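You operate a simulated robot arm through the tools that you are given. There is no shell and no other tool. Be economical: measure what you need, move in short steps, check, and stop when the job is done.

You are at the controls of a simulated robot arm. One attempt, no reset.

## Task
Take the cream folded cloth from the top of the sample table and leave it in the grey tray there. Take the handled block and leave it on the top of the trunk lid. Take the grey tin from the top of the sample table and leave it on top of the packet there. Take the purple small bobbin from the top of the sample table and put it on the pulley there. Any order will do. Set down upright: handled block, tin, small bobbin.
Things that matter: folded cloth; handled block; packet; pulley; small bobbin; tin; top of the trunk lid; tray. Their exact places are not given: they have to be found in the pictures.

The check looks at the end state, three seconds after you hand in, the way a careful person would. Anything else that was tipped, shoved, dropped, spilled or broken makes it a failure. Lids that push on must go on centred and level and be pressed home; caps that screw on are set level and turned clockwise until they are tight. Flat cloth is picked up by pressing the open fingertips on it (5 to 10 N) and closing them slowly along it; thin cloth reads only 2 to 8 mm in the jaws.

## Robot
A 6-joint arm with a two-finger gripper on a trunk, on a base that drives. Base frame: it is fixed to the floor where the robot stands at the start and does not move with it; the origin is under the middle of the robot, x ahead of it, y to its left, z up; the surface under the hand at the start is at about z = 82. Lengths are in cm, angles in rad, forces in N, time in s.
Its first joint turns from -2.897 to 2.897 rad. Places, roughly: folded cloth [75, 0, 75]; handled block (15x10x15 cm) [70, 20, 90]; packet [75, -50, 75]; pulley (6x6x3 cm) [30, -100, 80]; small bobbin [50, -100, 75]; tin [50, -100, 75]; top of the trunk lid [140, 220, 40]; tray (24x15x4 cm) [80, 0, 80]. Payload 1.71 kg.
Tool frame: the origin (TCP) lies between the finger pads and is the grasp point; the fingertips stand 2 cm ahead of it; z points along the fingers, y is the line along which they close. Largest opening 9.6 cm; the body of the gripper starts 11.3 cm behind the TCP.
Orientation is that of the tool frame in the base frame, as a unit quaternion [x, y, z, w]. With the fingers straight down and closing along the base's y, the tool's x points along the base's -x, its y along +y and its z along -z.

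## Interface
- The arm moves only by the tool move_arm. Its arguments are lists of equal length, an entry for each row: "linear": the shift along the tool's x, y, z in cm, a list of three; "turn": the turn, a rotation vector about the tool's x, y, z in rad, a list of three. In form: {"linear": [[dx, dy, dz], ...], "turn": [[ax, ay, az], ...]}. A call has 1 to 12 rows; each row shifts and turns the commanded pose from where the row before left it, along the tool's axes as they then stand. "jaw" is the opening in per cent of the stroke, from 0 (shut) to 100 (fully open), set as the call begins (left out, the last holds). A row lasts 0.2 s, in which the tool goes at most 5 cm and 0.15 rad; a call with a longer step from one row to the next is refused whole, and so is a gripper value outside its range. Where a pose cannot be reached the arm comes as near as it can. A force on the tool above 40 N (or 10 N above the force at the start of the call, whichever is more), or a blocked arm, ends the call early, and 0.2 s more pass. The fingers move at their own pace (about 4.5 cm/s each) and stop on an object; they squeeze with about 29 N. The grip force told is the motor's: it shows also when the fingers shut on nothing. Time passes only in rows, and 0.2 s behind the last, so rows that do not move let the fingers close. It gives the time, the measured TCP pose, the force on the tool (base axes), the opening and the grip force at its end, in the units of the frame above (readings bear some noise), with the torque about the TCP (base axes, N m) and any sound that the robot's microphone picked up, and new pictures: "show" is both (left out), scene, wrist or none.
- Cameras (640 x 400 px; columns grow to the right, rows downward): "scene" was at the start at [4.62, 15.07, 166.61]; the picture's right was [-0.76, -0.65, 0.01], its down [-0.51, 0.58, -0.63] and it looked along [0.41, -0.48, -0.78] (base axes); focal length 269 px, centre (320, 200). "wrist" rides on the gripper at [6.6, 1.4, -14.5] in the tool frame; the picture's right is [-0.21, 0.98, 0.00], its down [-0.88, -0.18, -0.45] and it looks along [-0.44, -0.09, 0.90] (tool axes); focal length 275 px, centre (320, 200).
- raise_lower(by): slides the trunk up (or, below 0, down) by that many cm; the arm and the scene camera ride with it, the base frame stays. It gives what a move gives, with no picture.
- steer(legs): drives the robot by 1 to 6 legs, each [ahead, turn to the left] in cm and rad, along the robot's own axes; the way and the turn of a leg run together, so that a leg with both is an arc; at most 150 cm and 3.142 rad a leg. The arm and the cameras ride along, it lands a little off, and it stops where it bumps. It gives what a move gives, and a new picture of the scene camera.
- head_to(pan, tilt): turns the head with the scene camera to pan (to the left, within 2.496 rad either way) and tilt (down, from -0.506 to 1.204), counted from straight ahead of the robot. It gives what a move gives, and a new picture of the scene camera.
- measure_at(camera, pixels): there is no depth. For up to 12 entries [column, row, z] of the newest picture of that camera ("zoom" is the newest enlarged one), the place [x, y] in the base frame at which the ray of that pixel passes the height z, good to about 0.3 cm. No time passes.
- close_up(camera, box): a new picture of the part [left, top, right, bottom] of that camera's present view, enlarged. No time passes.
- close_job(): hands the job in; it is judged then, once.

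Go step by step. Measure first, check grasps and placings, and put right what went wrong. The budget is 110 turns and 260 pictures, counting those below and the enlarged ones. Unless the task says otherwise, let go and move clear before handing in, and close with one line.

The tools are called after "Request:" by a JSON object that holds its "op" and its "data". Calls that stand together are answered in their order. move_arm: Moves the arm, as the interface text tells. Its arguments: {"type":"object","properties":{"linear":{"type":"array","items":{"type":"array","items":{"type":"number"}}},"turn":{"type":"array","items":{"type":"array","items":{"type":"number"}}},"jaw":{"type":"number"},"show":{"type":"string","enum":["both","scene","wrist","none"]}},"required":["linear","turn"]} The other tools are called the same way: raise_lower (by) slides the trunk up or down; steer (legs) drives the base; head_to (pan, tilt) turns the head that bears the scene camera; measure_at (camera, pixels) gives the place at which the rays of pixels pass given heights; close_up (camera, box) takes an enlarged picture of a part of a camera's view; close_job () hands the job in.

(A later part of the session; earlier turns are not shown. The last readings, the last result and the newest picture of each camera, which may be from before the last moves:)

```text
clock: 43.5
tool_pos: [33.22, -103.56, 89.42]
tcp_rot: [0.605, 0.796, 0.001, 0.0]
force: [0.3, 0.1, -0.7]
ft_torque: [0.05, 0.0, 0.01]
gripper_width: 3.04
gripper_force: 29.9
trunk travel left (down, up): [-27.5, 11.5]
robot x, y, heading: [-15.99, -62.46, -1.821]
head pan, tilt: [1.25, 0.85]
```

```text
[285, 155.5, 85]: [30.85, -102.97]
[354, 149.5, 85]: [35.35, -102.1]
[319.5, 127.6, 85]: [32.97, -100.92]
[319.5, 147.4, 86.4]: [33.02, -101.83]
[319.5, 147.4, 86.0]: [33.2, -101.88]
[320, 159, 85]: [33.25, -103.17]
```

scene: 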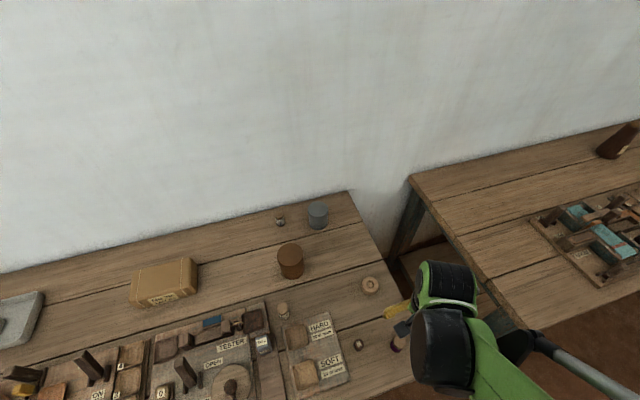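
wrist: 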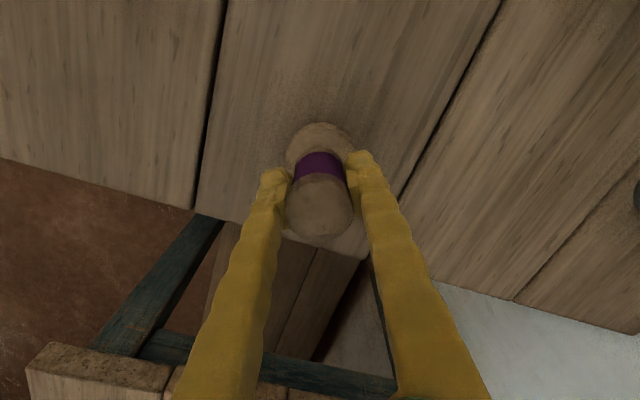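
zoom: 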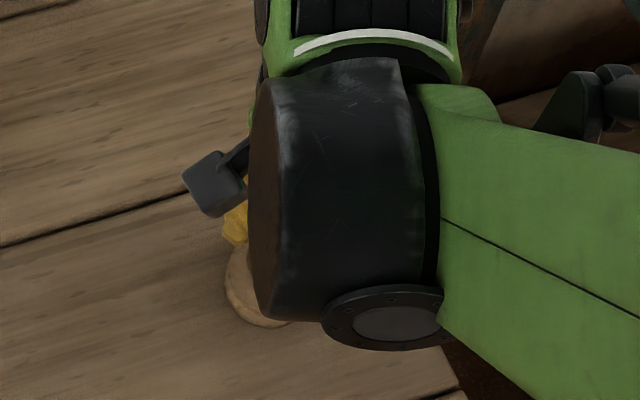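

Bobbin and pulley centres agree within ~0.3 cm. I'll lower slowly until contact.

Request:
{"op": "move_arm", "data": {"linear": [[0, 0, 0.6], [0, 0, 0.4], [0, 0, 0.2], [0, 0, 0.1], [0, 0, 0]], "turn": [[0, 0, 0], [0, 0, 0], [0, 0, 0], [0, 0, 0], [0, 0, 0]], "show": "wrist"}}

```text
clock: 44.6
tool_pos: [33.36, -103.47, 88.11]
tcp_rot: [0.605, 0.797, 0.0, 0.001]
force: [0.0, 0.2, -1.7]
ft_torque: [-0.01, -0.01, -0.03]
gripper_width: 3.05
gripper_force: 29.0
trunk travel left (down, up): [-27.5, 11.5]
robot x, y, heading: [-15.51, -62.62, -1.821]
head pan, tilt: [1.25, 0.85]
```

wrist: 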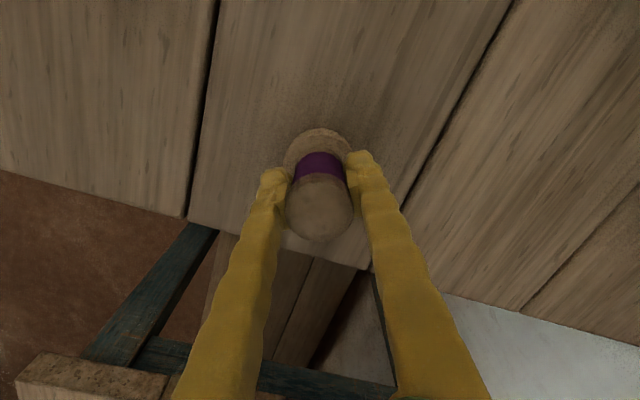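

Request:
{"op": "move_arm", "data": {"linear": [[0, 0, 0.15], [0, 0, 0], [0, 0, 0]], "turn": [[0, 0, 0], [0, 0, 0], [0, 0, 0]], "show": "none"}}

Request:
{"op": "move_arm", "data": {"linear": [[0, 0, 0.15], [0, 0, 0], [0, 0, 0]], "turn": [[0, 0, 0], [0, 0, 0], [0, 0, 0]], "show": "none"}}

Request:
{"op": "move_arm", "data": {"linear": [[0, 0, 0.15], [0, 0, 0], [0, 0, 0]], "turn": [[0, 0, 0], [0, 0, 0], [0, 0, 0]], "show": "wrist"}}

```text
clock: 45.5
tool_pos: [33.35, -103.35, 88.08]
tcp_rot: [0.604, 0.797, 0.001, 0.001]
force: [0.6, -0.1, 0.4]
ft_torque: [0.02, -0.01, -0.02]
gripper_width: 3.04
gripper_force: 29.5
trunk travel left (down, up): [-27.5, 11.5]
robot x, y, heading: [-15.84, -62.68, -1.815]
head pan, tilt: [1.25, 0.85]
```

```text
clock: 46.2
tool_pos: [33.32, -103.42, 87.89]
tcp_rot: [0.605, 0.796, 0.0, 0.001]
force: [-0.3, -0.2, -1.0]
ft_torque: [0.03, -0.01, 0.02]
gripper_width: 3.02
gripper_force: 29.1
trunk travel left (down, up): [-27.5, 11.5]
robot x, y, heading: [-15.67, -63.0, -1.816]
head pan, tilt: [1.25, 0.85]
```

```text
clock: 47.0
tool_pos: [33.28, -103.5, 87.62]
tcp_rot: [0.605, 0.796, 0.001, 0.001]
force: [-0.7, 0.2, -0.4]
ft_torque: [-0.03, 0.01, -0.04]
gripper_width: 3.05
gripper_force: 28.8
trunk travel left (down, up): [-27.5, 11.5]
robot x, y, heading: [-15.65, -62.97, -1.823]
head pan, tilt: [1.25, 0.85]
```

wrist: 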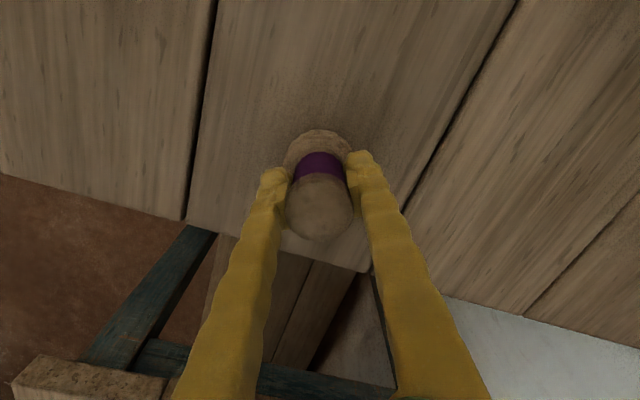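

No contact yet, so I'll keep lowering.

Request:
{"op": "move_arm", "data": {"linear": [[0, 0, 0.2], [0, 0, 0], [0, 0, 0]], "turn": [[0, 0, 0], [0, 0, 0], [0, 0, 0]], "show": "none"}}

Request:
{"op": "move_arm", "data": {"linear": [[0, 0, 0.2], [0, 0, 0], [0, 0, 0]], "turn": [[0, 0, 0], [0, 0, 0], [0, 0, 0]], "show": "none"}}

Request:
{"op": "close_up", "data": {"camera": "wrist", "box": [270, 100, 390, 220]}}

```text
clock: 47.9
tool_pos: [33.33, -103.4, 87.57]
tcp_rot: [0.605, 0.797, 0.001, 0.001]
force: [0.0, -0.1, 7.0]
ft_torque: [-0.02, -0.02, 0.01]
gripper_width: 3.05
gripper_force: 28.7
trunk travel left (down, up): [-27.5, 11.5]
robot x, y, heading: [-15.68, -62.97, -1.823]
head pan, tilt: [1.25, 0.85]
```

```text
clock: 48.6
tool_pos: [33.36, -103.4, 87.44]
tcp_rot: [0.604, 0.797, 0.0, 0.002]
force: [0.3, -0.5, 29.4]
ft_torque: [-0.02, 0.02, -0.03]
gripper_width: 3.05
gripper_force: 29.2
trunk travel left (down, up): [-27.5, 11.5]
robot x, y, heading: [-15.84, -63.04, -1.822]
head pan, tilt: [1.25, 0.85]
```

```text
3.33 times, centred on (330, 160) of wrist
```

zoom: 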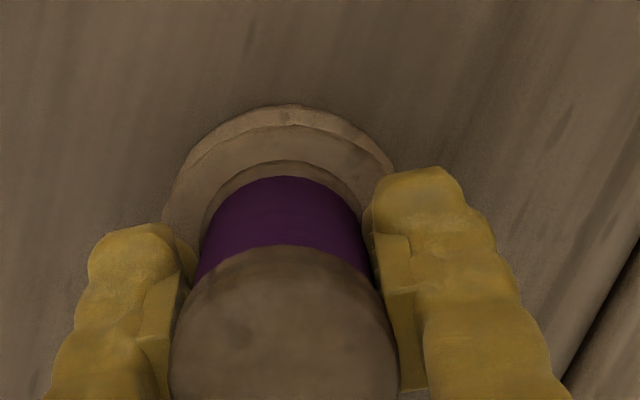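

Contact now (29 N). I'll back off 0.2 cm, open and rise.

Request:
{"op": "move_arm", "data": {"linear": [[0, 0, -0.2], [0, 0, 0]], "turn": [[0, 0, 0], [0, 0, 0]], "show": "none"}}

Request:
{"op": "move_arm", "data": {"linear": [[0, 0, 0], [0, 0, 0], [0, 0, 0], [0, 0, 0], [0, 0, -1.5], [0, 0, -3], [0, 0, -4], [0, 0, -4], [0, 0, 0]], "turn": [[0, 0, 0], [0, 0, 0], [0, 0, 0], [0, 0, 0], [0, 0, 0], [0, 0, 0], [0, 0, 0], [0, 0, 0], [0, 0, 0]], "jaw": 100}}

```text
clock: 49.2
tool_pos: [33.27, -103.33, 87.52]
tcp_rot: [0.604, 0.797, 0.001, 0.001]
force: [0.1, -0.9, 0.2]
ft_torque: [0.02, -0.01, 0.0]
gripper_width: 3.01
gripper_force: 29.0
trunk travel left (down, up): [-27.5, 11.5]
robot x, y, heading: [-15.66, -62.76, -1.823]
head pan, tilt: [1.25, 0.85]
```

```text
clock: 51.2
tool_pos: [33.37, -103.38, 99.98]
tcp_rot: [0.605, 0.797, 0.001, 0.0]
force: [-0.1, 0.5, 0.1]
ft_torque: [-0.01, -0.09, -0.01]
gripper_width: 9.62
gripper_force: 0.1
trunk travel left (down, up): [-27.5, 11.5]
robot x, y, heading: [-15.89, -62.91, -1.821]
head pan, tilt: [1.25, 0.85]
```

scene: 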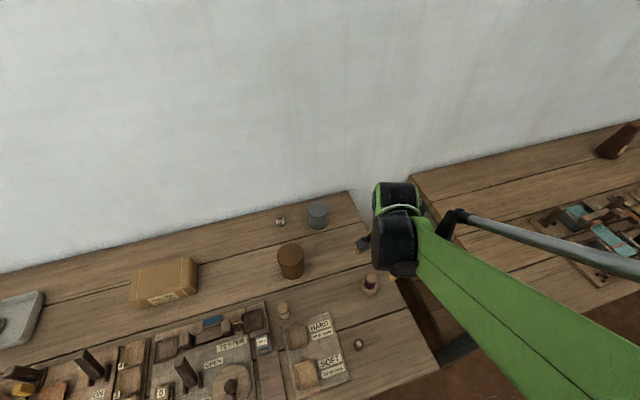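
wrist: 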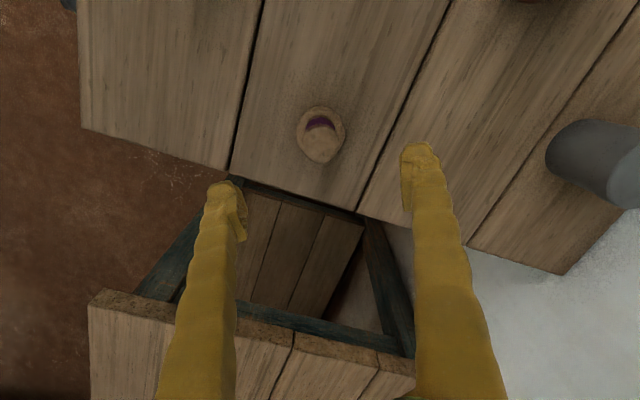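

The bobbin stands on the pulley. Next I'll rise, turn and move over the tin.

Request:
{"op": "move_arm", "data": {"linear": [[0, 0, -3], [0, 0, -3], [0, 0, -3], [0, 0, -3], [0, 0, 0], [-3.77, 2.21, 0], [-3.77, 2.21, 0], [-3.77, 2.21, 0], [-3.77, 2.21, 0], [-3.77, 2.21, 0], [-3.77, 2.21, 0], [-3.77, 2.21, 0]], "turn": [[0, 0, -0.15], [0, 0, -0.15], [0, 0, -0.15], [0, 0, -0.15], [0, 0, -0.15], [0, 0, 0], [0, 0, 0], [0, 0, 0], [0, 0, 0], [0, 0, 0], [0, 0, 0], [0, 0, 0]], "show": "wrist"}}

Request:
{"op": "move_arm", "data": {"linear": [[0, 0, 0]], "turn": [[0, 0, 0]]}}

```text
clock: 53.9
tool_pos: [63.82, -103.98, 111.94]
tcp_rot: [0.271, 0.962, 0.0, 0.0]
force: [-0.8, 0.5, -0.2]
ft_torque: [0.0, -0.02, 0.06]
gripper_width: 9.6
gripper_force: 0.1
trunk travel left (down, up): [-27.5, 11.5]
robot x, y, heading: [-16.14, -63.1, -1.819]
head pan, tilt: [1.25, 0.85]
```

wrist: 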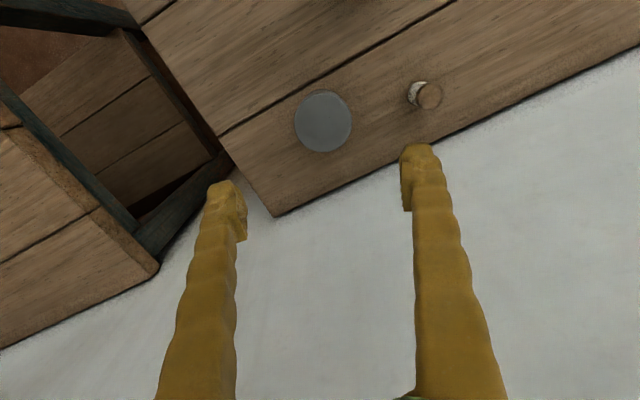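

```text
clock: 54.2
tool_pos: [63.81, -104.09, 112.01]
tcp_rot: [0.271, 0.963, 0.0, 0.001]
force: [-0.9, 0.0, 0.6]
ft_torque: [0.0, -0.02, 0.0]
gripper_width: 9.6
gripper_force: 0.1
trunk travel left (down, up): [-27.5, 11.5]
robot x, y, heading: [-16.01, -62.75, -1.819]
head pan, tilt: [1.25, 0.85]
```

scene: 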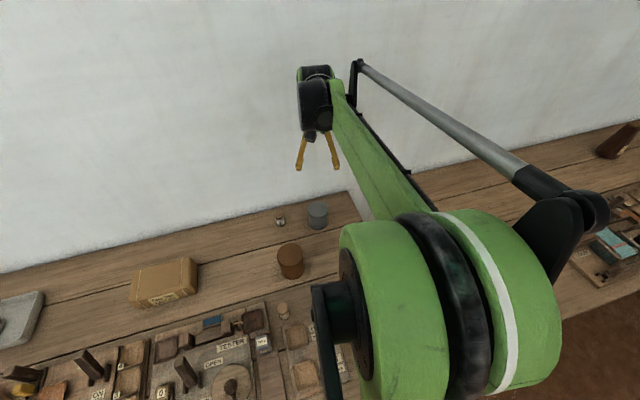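
wrist: 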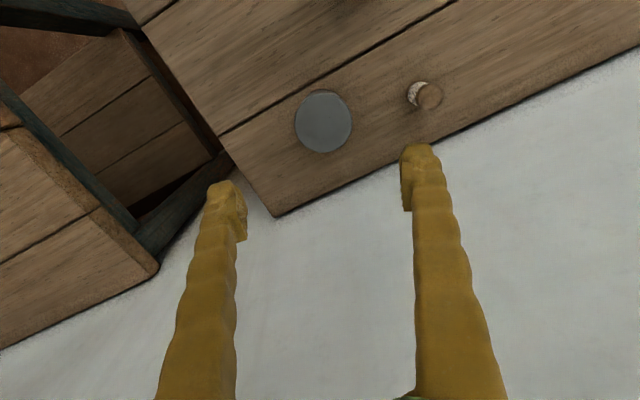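

Request:
{"op": "close_up", "data": {"camera": "wrist", "box": [270, 70, 380, 170]}}

Request:
{"op": "measure_at", "data": {"camera": "wrist", "pixels": [[323, 121, 88], [323, 121, 91], [294, 121, 90], [352, 121, 90], [323, 90, 90], [323, 152, 90]]}}

Request:
{"op": "close_up", "data": {"camera": "scene", "box": [260, 180, 360, 290]}}

Request:
{"op": "measure_at", "data": {"camera": "scene", "pixels": [[319, 230, 82], [318, 208, 88], [318, 208, 90], [318, 208, 92], [307, 208, 90], [330, 208, 90]]}}

```text
4.00 times, centred on (325, 120) of wrist
```

zoom: 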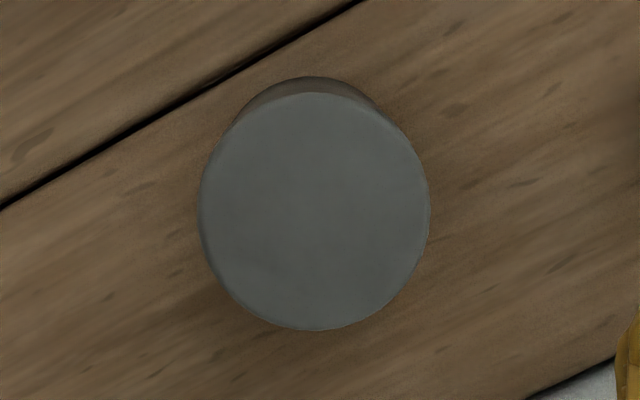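

```text
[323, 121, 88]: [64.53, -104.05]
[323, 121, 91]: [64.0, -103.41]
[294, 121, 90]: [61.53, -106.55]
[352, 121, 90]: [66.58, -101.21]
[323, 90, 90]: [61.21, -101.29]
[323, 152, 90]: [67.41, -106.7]
```

```text
3.64 times, centred on (310, 235) of scene
```

zoom: 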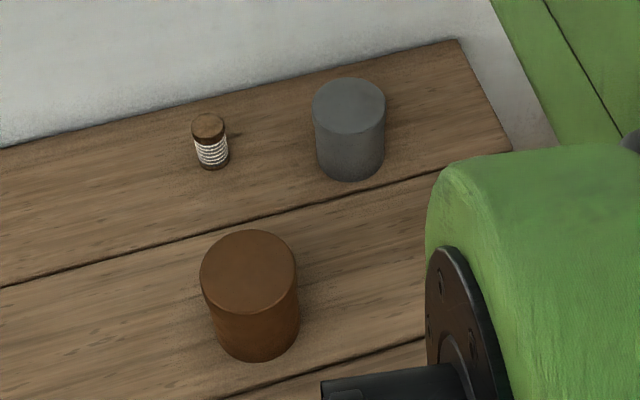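

```text
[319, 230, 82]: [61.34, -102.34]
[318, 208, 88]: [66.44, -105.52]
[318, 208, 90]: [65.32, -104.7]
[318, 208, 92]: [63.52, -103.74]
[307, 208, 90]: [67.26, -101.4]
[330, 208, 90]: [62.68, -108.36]
```

Tin: ~7.3 cm wide, top z≈91, centre ≈(64.2,-103.7). I'll descend to just above and recheck.

Request:
{"op": "move_arm", "data": {"linear": [[-0.16, 0.5, 4], [0, 0, 4.5], [0, 0, 4.5], [0, 0, 3.5], [0, 0, 0]], "turn": [[0, 0, 0], [0, 0, 0], [0, 0, 0], [0, 0, 0], [0, 0, 0]], "show": "wrist"}}

Request:
{"op": "measure_at", "data": {"camera": "wrist", "pixels": [[320, 200, 91], [320, 170, 91]]}}

```text
clock: 55.5
tool_pos: [64.33, -103.67, 95.4]
tcp_rot: [0.271, 0.963, 0.001, 0.0]
force: [0.2, 0.2, 0.1]
ft_torque: [0.03, 0.0, 0.02]
gripper_width: 9.59
gripper_force: 0.2
trunk travel left (down, up): [-27.5, 11.5]
robot x, y, heading: [-15.67, -62.8, -1.819]
head pan, tilt: [1.25, 0.85]
```

wrist: 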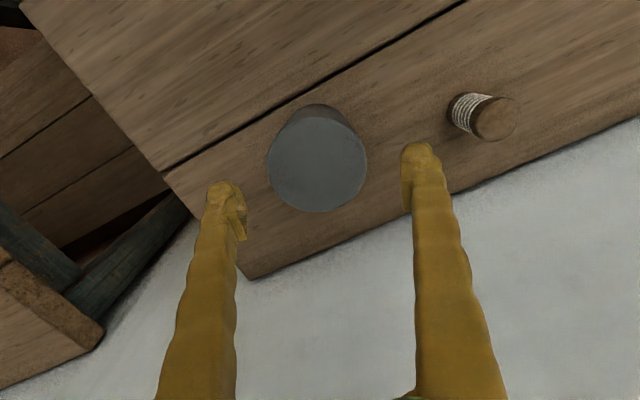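

```text
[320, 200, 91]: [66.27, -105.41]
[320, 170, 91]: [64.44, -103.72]
```

Aligned. I'll descend and grasp the tin.

Request:
{"op": "move_arm", "data": {"linear": [[0.2, 0, 2.5], [0, 0, 2.5], [0, 0, 2.5], [0, 0, 1.1], [0, 0, 0]], "turn": [[0, 0, 0], [0, 0, 0], [0, 0, 0], [0, 0, 0], [0, 0, 0]], "show": "wrist"}}

Request:
{"op": "move_arm", "data": {"linear": [[0, 0, 0], [0, 0, 0], [0, 0, 0], [0, 0, 0]], "turn": [[0, 0, 0], [0, 0, 0], [0, 0, 0], [0, 0, 0]], "jaw": 60, "show": "wrist"}}

```text
clock: 56.6
tool_pos: [64.11, -103.5, 86.94]
tcp_rot: [0.271, 0.962, 0.0, 0.0]
force: [1.1, 0.2, 0.8]
ft_torque: [-0.01, 0.02, -0.02]
gripper_width: 9.58
gripper_force: 0.1
trunk travel left (down, up): [-27.5, 11.5]
robot x, y, heading: [-16.0, -63.06, -1.821]
head pan, tilt: [1.25, 0.85]
```

wrist: 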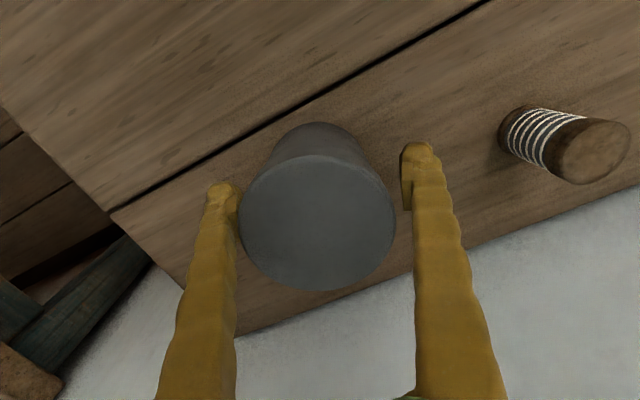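

```text
clock: 57.6
tool_pos: [64.2, -103.48, 86.97]
tcp_rot: [0.271, 0.963, 0.0, 0.0]
force: [-0.3, -0.8, 0.7]
ft_torque: [0.02, 0.03, -0.05]
gripper_width: 7.92
gripper_force: 28.8
trunk travel left (down, up): [-27.5, 11.5]
robot x, y, heading: [-15.93, -62.67, -1.823]
head pan, tilt: [1.25, 0.85]
```

wrist: 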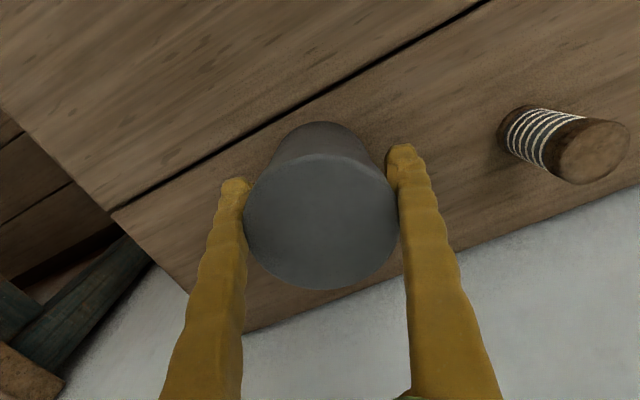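

Tin is gripped at 7.92 cm. I'll lift high, turn and carry it to the packet.

Request:
{"op": "move_arm", "data": {"linear": [[0, 0, -2], [0, 0, -4], [0, 0, -4.5], [0, 0, -4.5], [0, 0, -4.5], [0, 0, 0], [0, 0, 0], [0, 0, 0], [0, 0, 0]], "turn": [[0, 0, 0], [0, 0, 0], [0, 0, 0], [0, 0, 0], [0, 0, 0], [0, 0, -0.15], [0, 0, -0.15], [0, 0, -0.15], [0, 0, -0.15]], "show": "wrist"}}

Request:
{"op": "move_arm", "data": {"linear": [[-0.54, 4.44, 0], [-0.54, 4.44, 0], [-0.54, 4.44, 0], [-0.54, 4.44, 0], [-0.54, 4.44, 0], [-0.54, 4.44, 0], [-0.54, 4.44, 0], [-0.54, 4.44, 0], [-0.54, 4.44, 0], [-0.54, 4.44, 0], [-0.54, 4.44, 0], [-0.54, 4.44, 0]], "turn": [[0, 0, 0], [0, 0, 0], [0, 0, 0], [0, 0, 0], [0, 0, 0], [0, 0, 0], [0, 0, 0], [0, 0, 0], [0, 0, 0], [0, 0, 0], [0, 0, 0], [0, 0, 0]]}}

```text
clock: 59.6
tool_pos: [64.12, -103.72, 106.46]
tcp_rot: [-0.026, 1.0, 0.001, 0.001]
force: [0.1, -0.2, -0.9]
ft_torque: [-0.03, -0.02, 0.02]
gripper_width: 7.93
gripper_force: 28.9
trunk travel left (down, up): [-27.5, 11.5]
robot x, y, heading: [-16.01, -62.71, -1.824]
head pan, tilt: [1.25, 0.85]
```

wrist: 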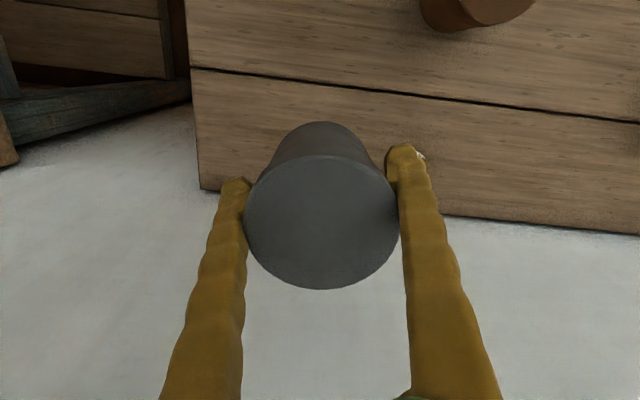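

```text
clock: 62.2
tool_pos: [68.2, -49.9, 106.31]
tcp_rot: [-0.025, 1.0, -0.001, 0.0]
force: [-0.6, -2.1, -0.4]
ft_torque: [0.3, -0.04, 0.0]
gripper_width: 7.92
gripper_force: 28.8
trunk travel left (down, up): [-27.5, 11.5]
robot x, y, heading: [-15.44, -62.75, -1.826]
head pan, tilt: [1.25, 0.85]
```

scene: 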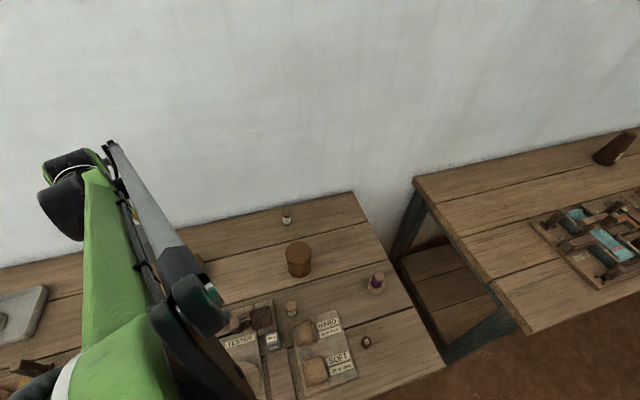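
wrist: 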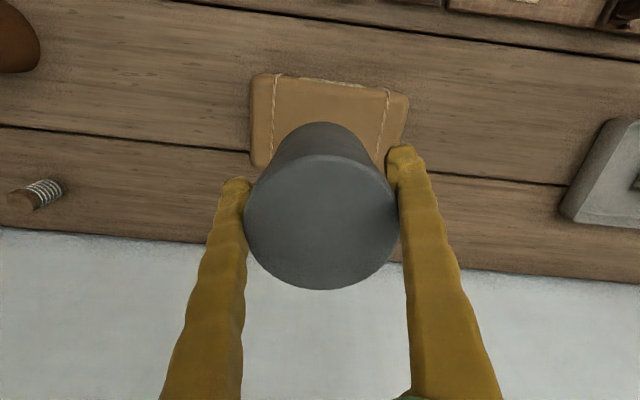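

Request:
{"op": "measure_at", "data": {"camera": "wrist", "pixels": [[253, 76, 87], [253, 76, 89], [408, 95, 87], [408, 95, 89], [252, 163, 87], [252, 163, 89], [272, 75, 88], [390, 90, 88]]}}

Request:
{"op": "close_up", "data": {"camera": "wrist", "box": [230, 60, 430, 190]}}

```text
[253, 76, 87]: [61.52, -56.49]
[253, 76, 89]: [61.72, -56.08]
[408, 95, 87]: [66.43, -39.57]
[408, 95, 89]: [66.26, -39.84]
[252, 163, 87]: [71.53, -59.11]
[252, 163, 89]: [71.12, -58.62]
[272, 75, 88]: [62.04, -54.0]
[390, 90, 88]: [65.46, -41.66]
```

```text
3.08 times, centred on (330, 125) of wrist
```

zoom: 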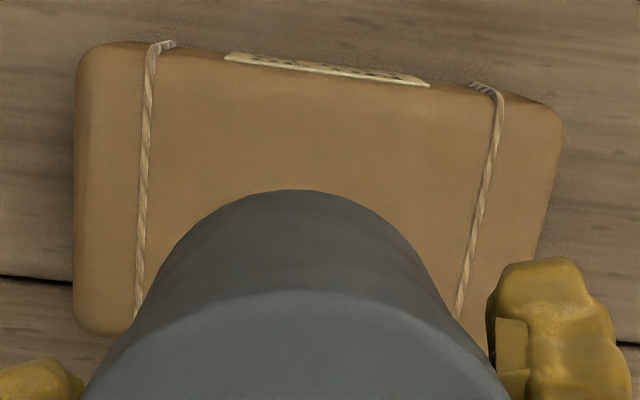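

Request:
{"op": "measure_at", "data": {"camera": "wrist", "pixels": [[322, 121, 101.35], [322, 154, 110.2], [322, 289, 110.2], [322, 154, 110.6], [322, 289, 110.6]]}}

```text
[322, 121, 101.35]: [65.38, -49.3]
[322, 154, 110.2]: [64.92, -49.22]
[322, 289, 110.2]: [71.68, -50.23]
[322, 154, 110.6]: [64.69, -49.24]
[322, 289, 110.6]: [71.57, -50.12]
```

Packet top is z≈89, centre ≈(68.7,-49.2). I'll shift slightly and lower to near contact.

Request:
{"op": "move_arm", "data": {"linear": [[-0.2, 0.6, 2], [0, 0, 3], [0, 0, 3], [0, 0, 2], [0, 0, 0]], "turn": [[0, 0, 0], [0, 0, 0], [0, 0, 0], [0, 0, 0], [0, 0, 0]]}}

Request:
{"op": "close_up", "data": {"camera": "wrist", "box": [200, 60, 440, 220]}}

```text
clock: 63.5
tool_pos: [68.33, -48.46, 96.05]
tcp_rot: [-0.026, 1.0, -0.003, -0.001]
force: [1.1, 1.7, -1.8]
ft_torque: [-0.2, 0.09, -0.02]
gripper_width: 7.92
gripper_force: 28.6
trunk travel left (down, up): [-27.5, 11.5]
robot x, y, heading: [-15.57, -62.77, -1.823]
head pan, tilt: [1.25, 0.85]
```

scene: 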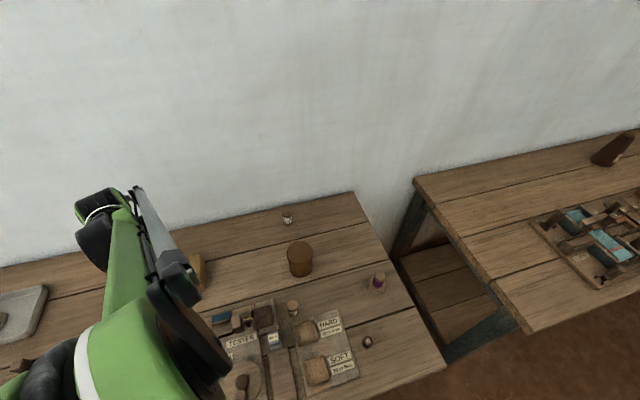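
wrist: 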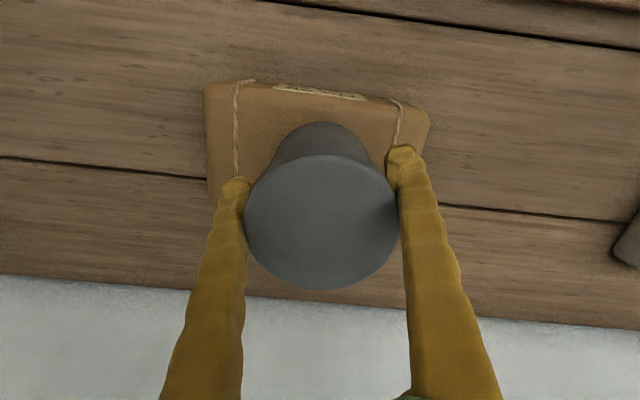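

```text
2.50 times, centred on (320, 140) of wrist
```

zoom: 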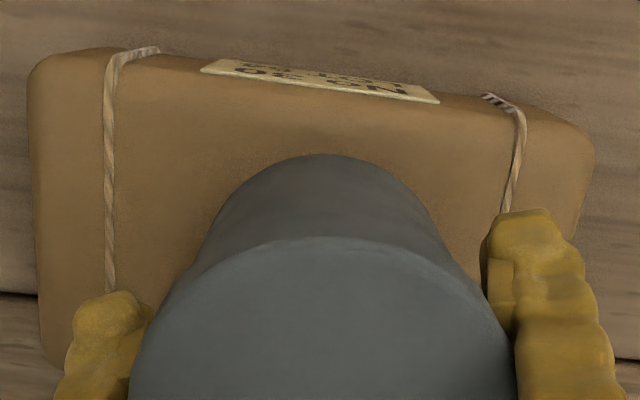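

Request:
{"op": "measure_at", "data": {"camera": "wrist", "pixels": [[322, 97, 89], [322, 122, 91.1], [207, 90, 89], [428, 118, 88], [210, 185, 88]]}}

```text
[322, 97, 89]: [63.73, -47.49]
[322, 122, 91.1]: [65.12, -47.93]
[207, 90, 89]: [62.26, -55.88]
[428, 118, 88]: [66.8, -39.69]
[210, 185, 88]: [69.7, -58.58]
```

The tin's near edge (65.1) leaves it centred on the packet's 64–74 depth. I'll lower to contact.

Request:
{"op": "move_arm", "data": {"linear": [[0, -0.4, 0.6], [0, 0, 0.5], [0, 0, 0.2], [0, 0, 0], [0, 0, 0]], "turn": [[0, 0, 0], [0, 0, 0], [0, 0, 0], [0, 0, 0], [0, 0, 0]], "show": "none"}}

Request:
{"op": "move_arm", "data": {"linear": [[0, 0, 0.3], [0, 0, 0], [0, 0, 0]], "turn": [[0, 0, 0], [0, 0, 0], [0, 0, 0]], "show": "none"}}

Request:
{"op": "move_arm", "data": {"linear": [[0, 0, 0.25], [0, 0, 0], [0, 0, 0]], "turn": [[0, 0, 0], [0, 0, 0], [0, 0, 0]], "show": "wrist"}}

```text
clock: 64.7
tool_pos: [68.32, -49.65, 94.92]
tcp_rot: [-0.025, 1.0, -0.001, 0.001]
force: [-0.1, 0.1, -1.3]
ft_torque: [0.02, 0.01, 0.0]
gripper_width: 7.92
gripper_force: 28.9
trunk travel left (down, up): [-27.5, 11.5]
robot x, y, heading: [-16.07, -63.01, -1.822]
head pan, tilt: [1.25, 0.85]
```

```text
clock: 65.5
tool_pos: [68.26, -49.47, 94.77]
tcp_rot: [-0.026, 1.0, -0.002, 0.0]
force: [0.0, 0.1, -0.4]
ft_torque: [0.04, 0.0, 0.06]
gripper_width: 7.96
gripper_force: 29.1
trunk travel left (down, up): [-27.5, 11.5]
robot x, y, heading: [-16.02, -62.98, -1.822]
head pan, tilt: [1.25, 0.85]
```

```text
clock: 66.2
tool_pos: [68.27, -49.51, 94.35]
tcp_rot: [-0.025, 1.0, -0.001, 0.0]
force: [0.2, 0.4, -0.4]
ft_torque: [-0.01, -0.02, -0.01]
gripper_width: 7.92
gripper_force: 29.1
trunk travel left (down, up): [-27.5, 11.5]
robot x, y, heading: [-15.58, -62.8, -1.823]
head pan, tilt: [1.25, 0.85]
```

wrist: 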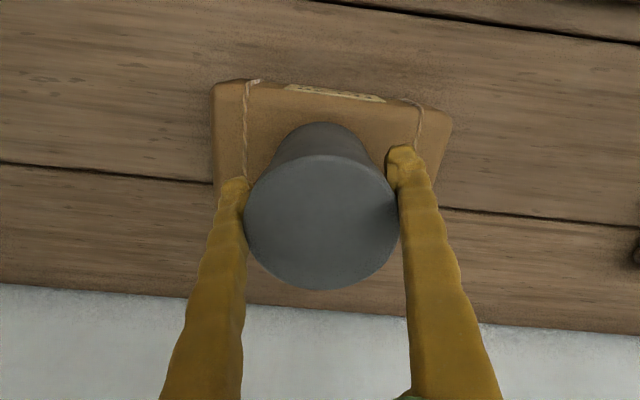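

Request:
{"op": "move_arm", "data": {"linear": [[0, 0, 0.3], [0, 0, 0], [0, 0, 0]], "turn": [[0, 0, 0], [0, 0, 0], [0, 0, 0]], "show": "none"}}

Request:
{"op": "move_arm", "data": {"linear": [[0, 0, 0.25], [0, 0, 0], [0, 0, 0]], "turn": [[0, 0, 0], [0, 0, 0], [0, 0, 0]], "show": "none"}}

Request:
{"op": "move_arm", "data": {"linear": [[0, 0, 0.25], [0, 0, 0], [0, 0, 0]], "turn": [[0, 0, 0], [0, 0, 0], [0, 0, 0]], "show": "wrist"}}

```text
clock: 67.0
tool_pos: [68.23, -49.62, 94.14]
tcp_rot: [-0.026, 1.0, -0.001, 0.001]
force: [-0.5, 1.0, -0.5]
ft_torque: [0.01, 0.03, -0.03]
gripper_width: 7.92
gripper_force: 29.2
trunk travel left (down, up): [-27.5, 11.5]
robot x, y, heading: [-15.92, -62.97, -1.82]
head pan, tilt: [1.25, 0.85]
```

```text
clock: 67.8
tool_pos: [68.13, -49.68, 93.99]
tcp_rot: [-0.026, 1.0, 0.0, 0.001]
force: [4.2, 1.4, 14.0]
ft_torque: [0.24, -0.24, -0.03]
gripper_width: 7.93
gripper_force: 28.8
trunk travel left (down, up): [-27.5, 11.5]
robot x, y, heading: [-15.59, -62.81, -1.82]
head pan, tilt: [1.25, 0.85]
```

```text
clock: 68.7
tool_pos: [68.06, -49.69, 93.63]
tcp_rot: [-0.025, 1.0, -0.001, 0.001]
force: [1.7, -1.1, 23.2]
ft_torque: [0.01, 0.13, -0.04]
gripper_width: 7.93
gripper_force: 29.0
trunk travel left (down, up): [-27.5, 11.5]
robot x, y, heading: [-15.82, -62.83, -1.821]
head pan, tilt: [1.25, 0.85]
```

wrist: 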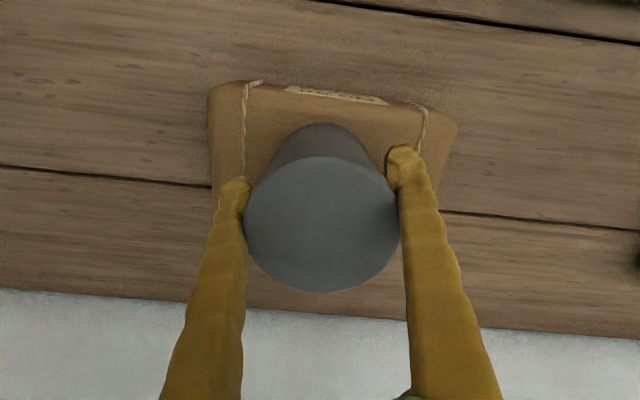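

Contact at z≈94, with the tin level and inside the packet's outline. I'll back off a little, release and rise.

Request:
{"op": "move_arm", "data": {"linear": [[0, 0, -0.25], [0, 0, 0]], "turn": [[0, 0, 0], [0, 0, 0]], "show": "none"}}

Request:
{"op": "move_arm", "data": {"linear": [[0, 0, 0], [0, 0, 0], [0, 0, 0], [0, 0, -1.5], [0, 0, -3], [0, 0, -4], [0, 0, -4.5], [0, 0, -4.5], [0, 0, 0]], "turn": [[0, 0, 0], [0, 0, 0], [0, 0, 0], [0, 0, 0], [0, 0, 0], [0, 0, 0], [0, 0, 0], [0, 0, 0], [0, 0, 0]], "jaw": 100}}

```text
clock: 69.2
tool_pos: [68.27, -49.62, 93.95]
tcp_rot: [-0.024, 1.0, 0.0, 0.0]
force: [1.0, 0.2, -1.4]
ft_torque: [-0.02, 0.03, 0.0]
gripper_width: 7.94
gripper_force: 28.7
trunk travel left (down, up): [-27.5, 11.5]
robot x, y, heading: [-15.68, -63.32, -1.822]
head pan, tilt: [1.25, 0.85]
```

```text
clock: 71.2
tool_pos: [67.97, -49.44, 111.23]
tcp_rot: [-0.026, 1.0, -0.001, 0.001]
force: [-0.1, 0.4, -0.3]
ft_torque: [-0.02, 0.01, 0.02]
gripper_width: 9.6
gripper_force: 0.0
trunk travel left (down, up): [-27.5, 11.5]
robot x, y, heading: [-15.73, -62.86, -1.822]
head pan, tilt: [1.25, 0.85]
```

scene: 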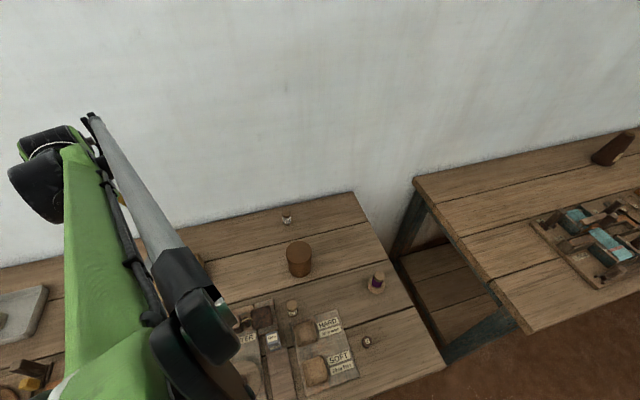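
wrist: 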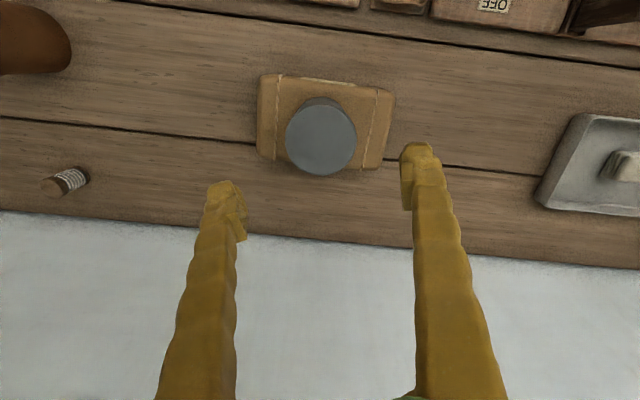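

The tin stands on the packet. I'll retract, drive back to the start, and look toward the handled block.

Request:
{"op": "move_arm", "data": {"linear": [[4.5, 0, -1], [4.5, 0, -1], [4.5, 0, -1], [4.5, 0, -1], [4.5, 0, -1], [4.5, 0, -1], [4.5, 0, -1], [4.5, 0, 0]], "turn": [[0, 0, 0], [0, 0, 0], [0, 0, 0], [0, 0, 0], [0, 0, 0], [0, 0, 0], [0, 0, 0], [0, 0, 0]], "show": "none"}}

Request:
{"op": "steer", "data": {"legs": [[-65, 0]]}}

Request:
{"op": "head_to", "data": {"pan": 1.9, "tilt": 0.85}}

```text
clock: 72.0
tool_pos: [66.04, -49.99, 108.36]
tcp_rot: [-0.025, 1.0, 0.007, 0.002]
force: [-0.5, -0.9, -0.2]
ft_torque: [0.07, 0.0, 0.02]
gripper_width: 9.62
gripper_force: 0.1
trunk travel left (down, up): [-27.5, 11.5]
robot x, y, heading: [-15.82, -62.95, -1.825]
head pan, tilt: [1.25, 0.85]
stopped in row 3: the arm was blocked; the commanded pose is now the measured one
```

```text
clock: 76.8
tool_pos: [82.48, 11.28, 108.32]
tcp_rot: [-0.016, 1.0, 0.006, 0.003]
force: [0.8, -0.3, -0.4]
ft_torque: [0.0, -0.01, 0.0]
gripper_width: 9.61
gripper_force: 0.1
trunk travel left (down, up): [-27.5, 11.5]
robot x, y, heading: [0.48, -0.7, -1.83]
head pan, tilt: [1.25, 0.85]
```

scene: 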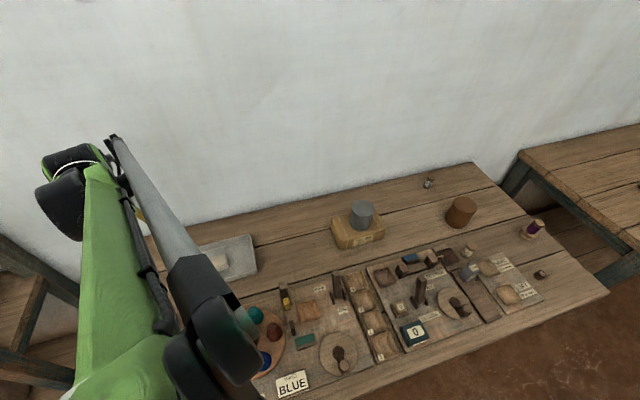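

```text
clock: 77.8
tool_pos: [82.95, 9.92, 108.15]
tcp_rot: [-0.017, 1.0, 0.012, 0.004]
force: [0.1, 0.3, -0.1]
ft_torque: [0.01, 0.0, -0.02]
gripper_width: 9.62
gripper_force: 0.1
trunk travel left (down, up): [-27.5, 11.5]
robot x, y, heading: [0.75, -0.01, -1.835]
head pan, tilt: [1.901, 0.85]
```

scene: 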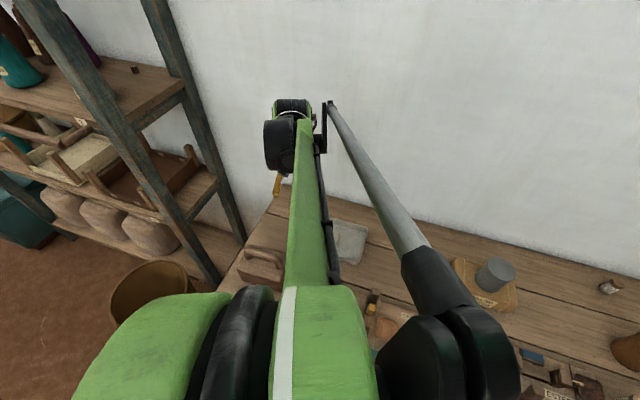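

The retract was blocked, probably because the arm passed beside the head mast. I'll level the tool, rise, and swing the arm in an arc towards the robot's front before turning the base.

Request:
{"op": "move_arm", "data": {"linear": [[0, -2, -3], [0, -4.5, -2], [0, -4.8, 0], [0, -4.8, 0], [0.5, -4.8, 0], [0.5, -4.8, 0], [0.5, -4.8, 0], [1, -4.8, 0], [1, -4.8, 0], [1, -4.8, 0], [1, -4.8, 0], [1, -4.8, 0]], "turn": [[0.024, 0.009, 0], [0, 0, 0.058], [0, 0, 0.058], [0, 0, 0.058], [0, 0, 0.058], [0, 0, 0.058], [0, 0, 0.06], [0, 0, 0.06], [0, 0, 0.06], [0, 0, 0.06], [0, 0, 0.06], [0, 0, 0.06]], "show": "none"}}

Request:
{"op": "move_arm", "data": {"linear": [[1, -4.8, 0], [1, -4.8, 0], [1, -4.8, 0], [1, -4.8, 0], [1, -4.8, 0], [1, -4.8, 0], [1, -4.8, 0], [1, -4.8, 0], [1, -4.8, 0], [1, -4.8, 0], [1, -4.8, 0], [1, -4.8, 0]], "turn": [[0, 0, 0.07], [0, 0, 0.07], [0, 0, 0.07], [0, 0, 0.07], [0, 0, 0.07], [0, 0, 0.07], [0, 0, 0.07], [0, 0, 0.07], [0, 0, 0.07], [0, 0, 0.07], [0, 0, 0.07], [0, 0, 0.07]], "show": "scene"}}

```text
clock: 80.4
tool_pos: [62.64, -41.81, 113.19]
tcp_rot: [0.304, 0.953, 0.009, 0.0]
force: [-0.1, 1.1, -0.3]
ft_torque: [-0.08, 0.04, 0.03]
gripper_width: 9.59
gripper_force: 0.1
trunk travel left (down, up): [-27.5, 11.5]
robot x, y, heading: [0.51, -0.25, -1.833]
head pan, tilt: [1.901, 0.85]
```

```text
clock: 83.0
tool_pos: [9.46, -60.49, 113.5]
tcp_rot: [0.666, 0.746, 0.002, 0.0]
force: [0.1, -0.5, 0.4]
ft_torque: [0.01, 0.0, -0.04]
gripper_width: 9.61
gripper_force: 0.1
trunk travel left (down, up): [-27.5, 11.5]
robot x, y, heading: [1.0, -0.52, -1.831]
head pan, tilt: [1.901, 0.85]
```

scene: 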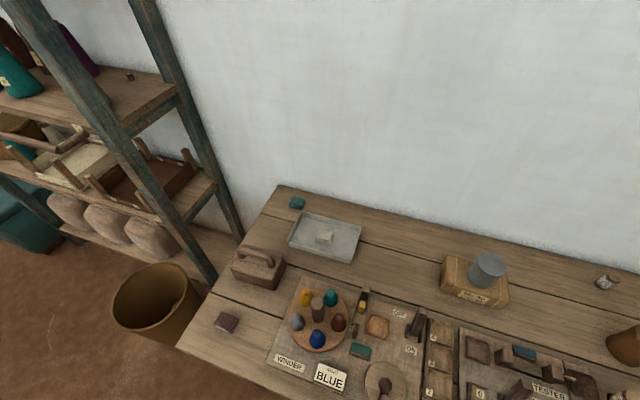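

Clear view now: block at (258,265), bin at (160,300), trunk at (30,215). I'll measure these for the drive.

Request:
{"op": "close_up", "data": {"camera": "scene", "box": [220, 230, 300, 300]}}

Request:
{"op": "measure_at", "data": {"camera": "scene", "pixels": [[232, 262, 90], [238, 247, 90], [285, 262, 90], [278, 285, 82], [232, 278, 82], [258, 250, 95], [113, 300, 30], [200, 290, 30], [135, 338, 0], [215, 283, 0], [60, 248, 0], [30, 255, 0]]}}

Request:
{"op": "head_to", "data": {"pan": 2.496, "tilt": 0.6}}

```text
5.71 times, centred on (260, 265) of scene
```

zoom: 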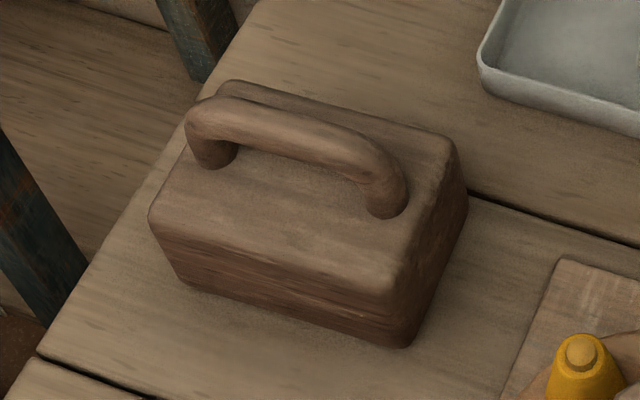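

```text
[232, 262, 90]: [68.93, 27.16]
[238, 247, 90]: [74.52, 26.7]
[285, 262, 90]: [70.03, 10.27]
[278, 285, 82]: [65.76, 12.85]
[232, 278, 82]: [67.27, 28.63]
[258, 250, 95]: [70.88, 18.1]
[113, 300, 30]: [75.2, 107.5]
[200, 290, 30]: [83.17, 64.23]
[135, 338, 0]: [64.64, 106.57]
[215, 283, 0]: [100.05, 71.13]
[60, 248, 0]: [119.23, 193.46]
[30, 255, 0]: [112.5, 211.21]
```

```text
clock: 84.0
tool_pos: [9.38, -60.5, 113.37]
tcp_rot: [0.666, 0.746, 0.001, -0.001]
force: [0.0, 0.7, -0.1]
ft_torque: [0.01, -0.02, -0.03]
gripper_width: 9.59
gripper_force: 0.1
trunk travel left (down, up): [-27.5, 11.5]
robot x, y, heading: [0.84, -0.31, -1.833]
head pan, tilt: [2.496, 0.6]
```

scene: 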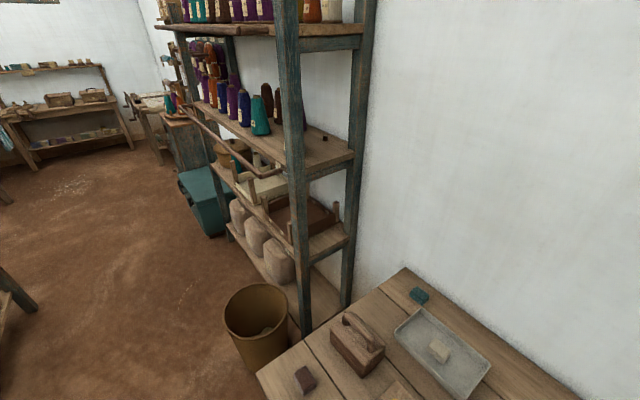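

Request:
{"op": "close_up", "data": {"camera": "scene", "box": [130, 120, 270, 260]}}

Request:
{"op": "measure_at", "data": {"camera": "scene", "pixels": [[178, 178, 40], [205, 207, 40], [231, 200, 40], [209, 237, 0], [232, 236, 0], [258, 372, 0], [290, 350, 0], [225, 315, 30], [35, 310, 0], [306, 335, 0], [5, 205, 0], [131, 150, 0]]}}

```text
2.86 times, centred on (200, 190) of scene
```

zoom: 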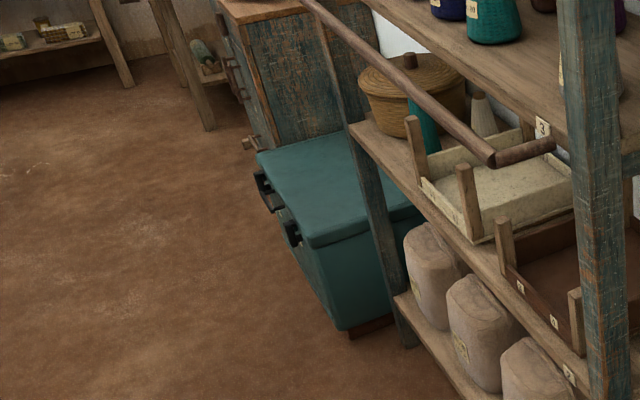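

```text
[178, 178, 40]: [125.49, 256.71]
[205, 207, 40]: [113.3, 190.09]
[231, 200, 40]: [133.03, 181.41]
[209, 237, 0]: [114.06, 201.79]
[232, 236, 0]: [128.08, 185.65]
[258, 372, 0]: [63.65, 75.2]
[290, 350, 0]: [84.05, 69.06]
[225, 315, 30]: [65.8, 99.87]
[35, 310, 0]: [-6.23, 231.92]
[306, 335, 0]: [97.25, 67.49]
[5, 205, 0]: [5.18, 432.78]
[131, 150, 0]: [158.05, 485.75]
```

Trunk lid front edge is x≈113–125, centre ≈(140,217); the bin is near (72,88). I'll turn the base to heading 0 for the block and view the left side.

Request:
{"op": "steer", "data": {"legs": [[0, 1.833]]}}

Request:
{"op": "head_to", "data": {"pan": 1.6, "tilt": 0.7}}

```text
clock: 91.4
tool_pos: [55.14, 26.05, 113.43]
tcp_rot: [-0.208, 0.978, 0.001, -0.002]
force: [1.0, 0.6, 0.2]
ft_torque: [0.0, 0.0, 0.03]
gripper_width: 9.59
gripper_force: 0.1
trunk travel left (down, up): [-27.5, 11.5]
robot x, y, heading: [0.61, -0.97, 0.045]
head pan, tilt: [2.496, 0.6]
```

scene: 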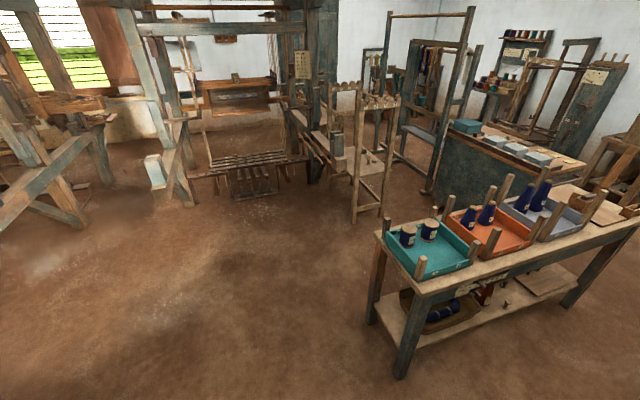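

```text
clock: 92.6
tool_pos: [53.69, 26.05, 114.23]
tcp_rot: [-0.207, 0.978, 0.0, 0.006]
force: [1.1, -0.3, -0.4]
ft_torque: [-0.01, 0.06, 0.02]
gripper_width: 9.6
gripper_force: 0.0
trunk travel left (down, up): [-27.5, 11.5]
robot x, y, heading: [0.32, -0.78, 0.044]
head pan, tilt: [1.6, 0.7]
```

scene: 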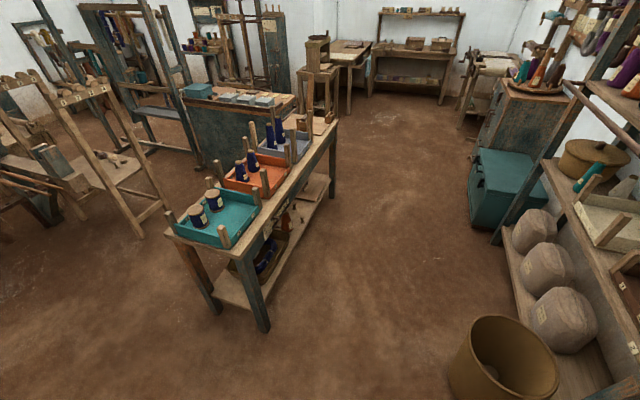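

Request:
{"op": "close_up", "data": {"camera": "scene", "box": [440, 120, 580, 250]}}

Request:
{"op": "measure_at", "data": {"camera": "scene", "pixels": [[265, 332, 0], [332, 196, 0], [235, 248, 80], [338, 122, 80], [448, 390, 0], [470, 318, 30], [472, 223, 0], [474, 150, 40], [470, 196, 40], [510, 210, 40], [548, 165, 40], [500, 232, 0]]}}

```text
3.08 times, centred on (510, 185) of scene
```

zoom: 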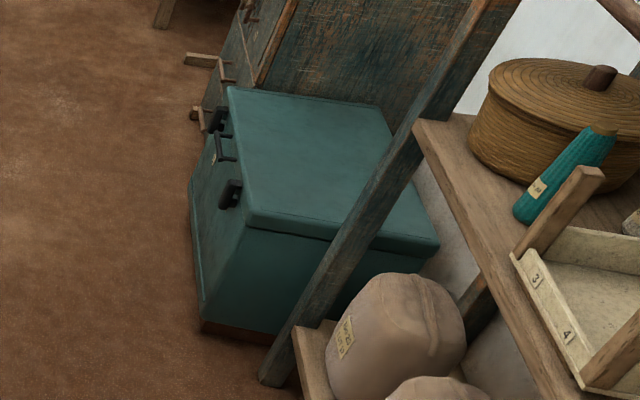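

```text
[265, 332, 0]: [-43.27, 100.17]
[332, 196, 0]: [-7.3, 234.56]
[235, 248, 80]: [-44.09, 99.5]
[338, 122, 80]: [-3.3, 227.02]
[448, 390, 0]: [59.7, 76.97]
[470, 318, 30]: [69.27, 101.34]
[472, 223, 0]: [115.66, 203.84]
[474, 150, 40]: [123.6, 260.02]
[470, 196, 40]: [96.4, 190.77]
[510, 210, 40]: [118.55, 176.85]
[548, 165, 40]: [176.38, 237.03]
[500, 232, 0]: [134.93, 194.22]
```

Request:
{"op": "measure_at", "data": {"camera": "scene", "pixels": [[485.6, 193, 40], [485.6, 193, 36], [485.6, 193, 44], [471, 225.6, 0], [480, 148.6, 40], [548, 199.6, 40], [529.5, 155, 40]]}}

```text
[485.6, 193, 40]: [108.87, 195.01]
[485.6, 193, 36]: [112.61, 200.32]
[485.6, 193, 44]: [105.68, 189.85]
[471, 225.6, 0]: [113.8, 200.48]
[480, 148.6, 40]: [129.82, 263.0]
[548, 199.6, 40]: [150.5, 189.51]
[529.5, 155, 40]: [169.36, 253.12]
```

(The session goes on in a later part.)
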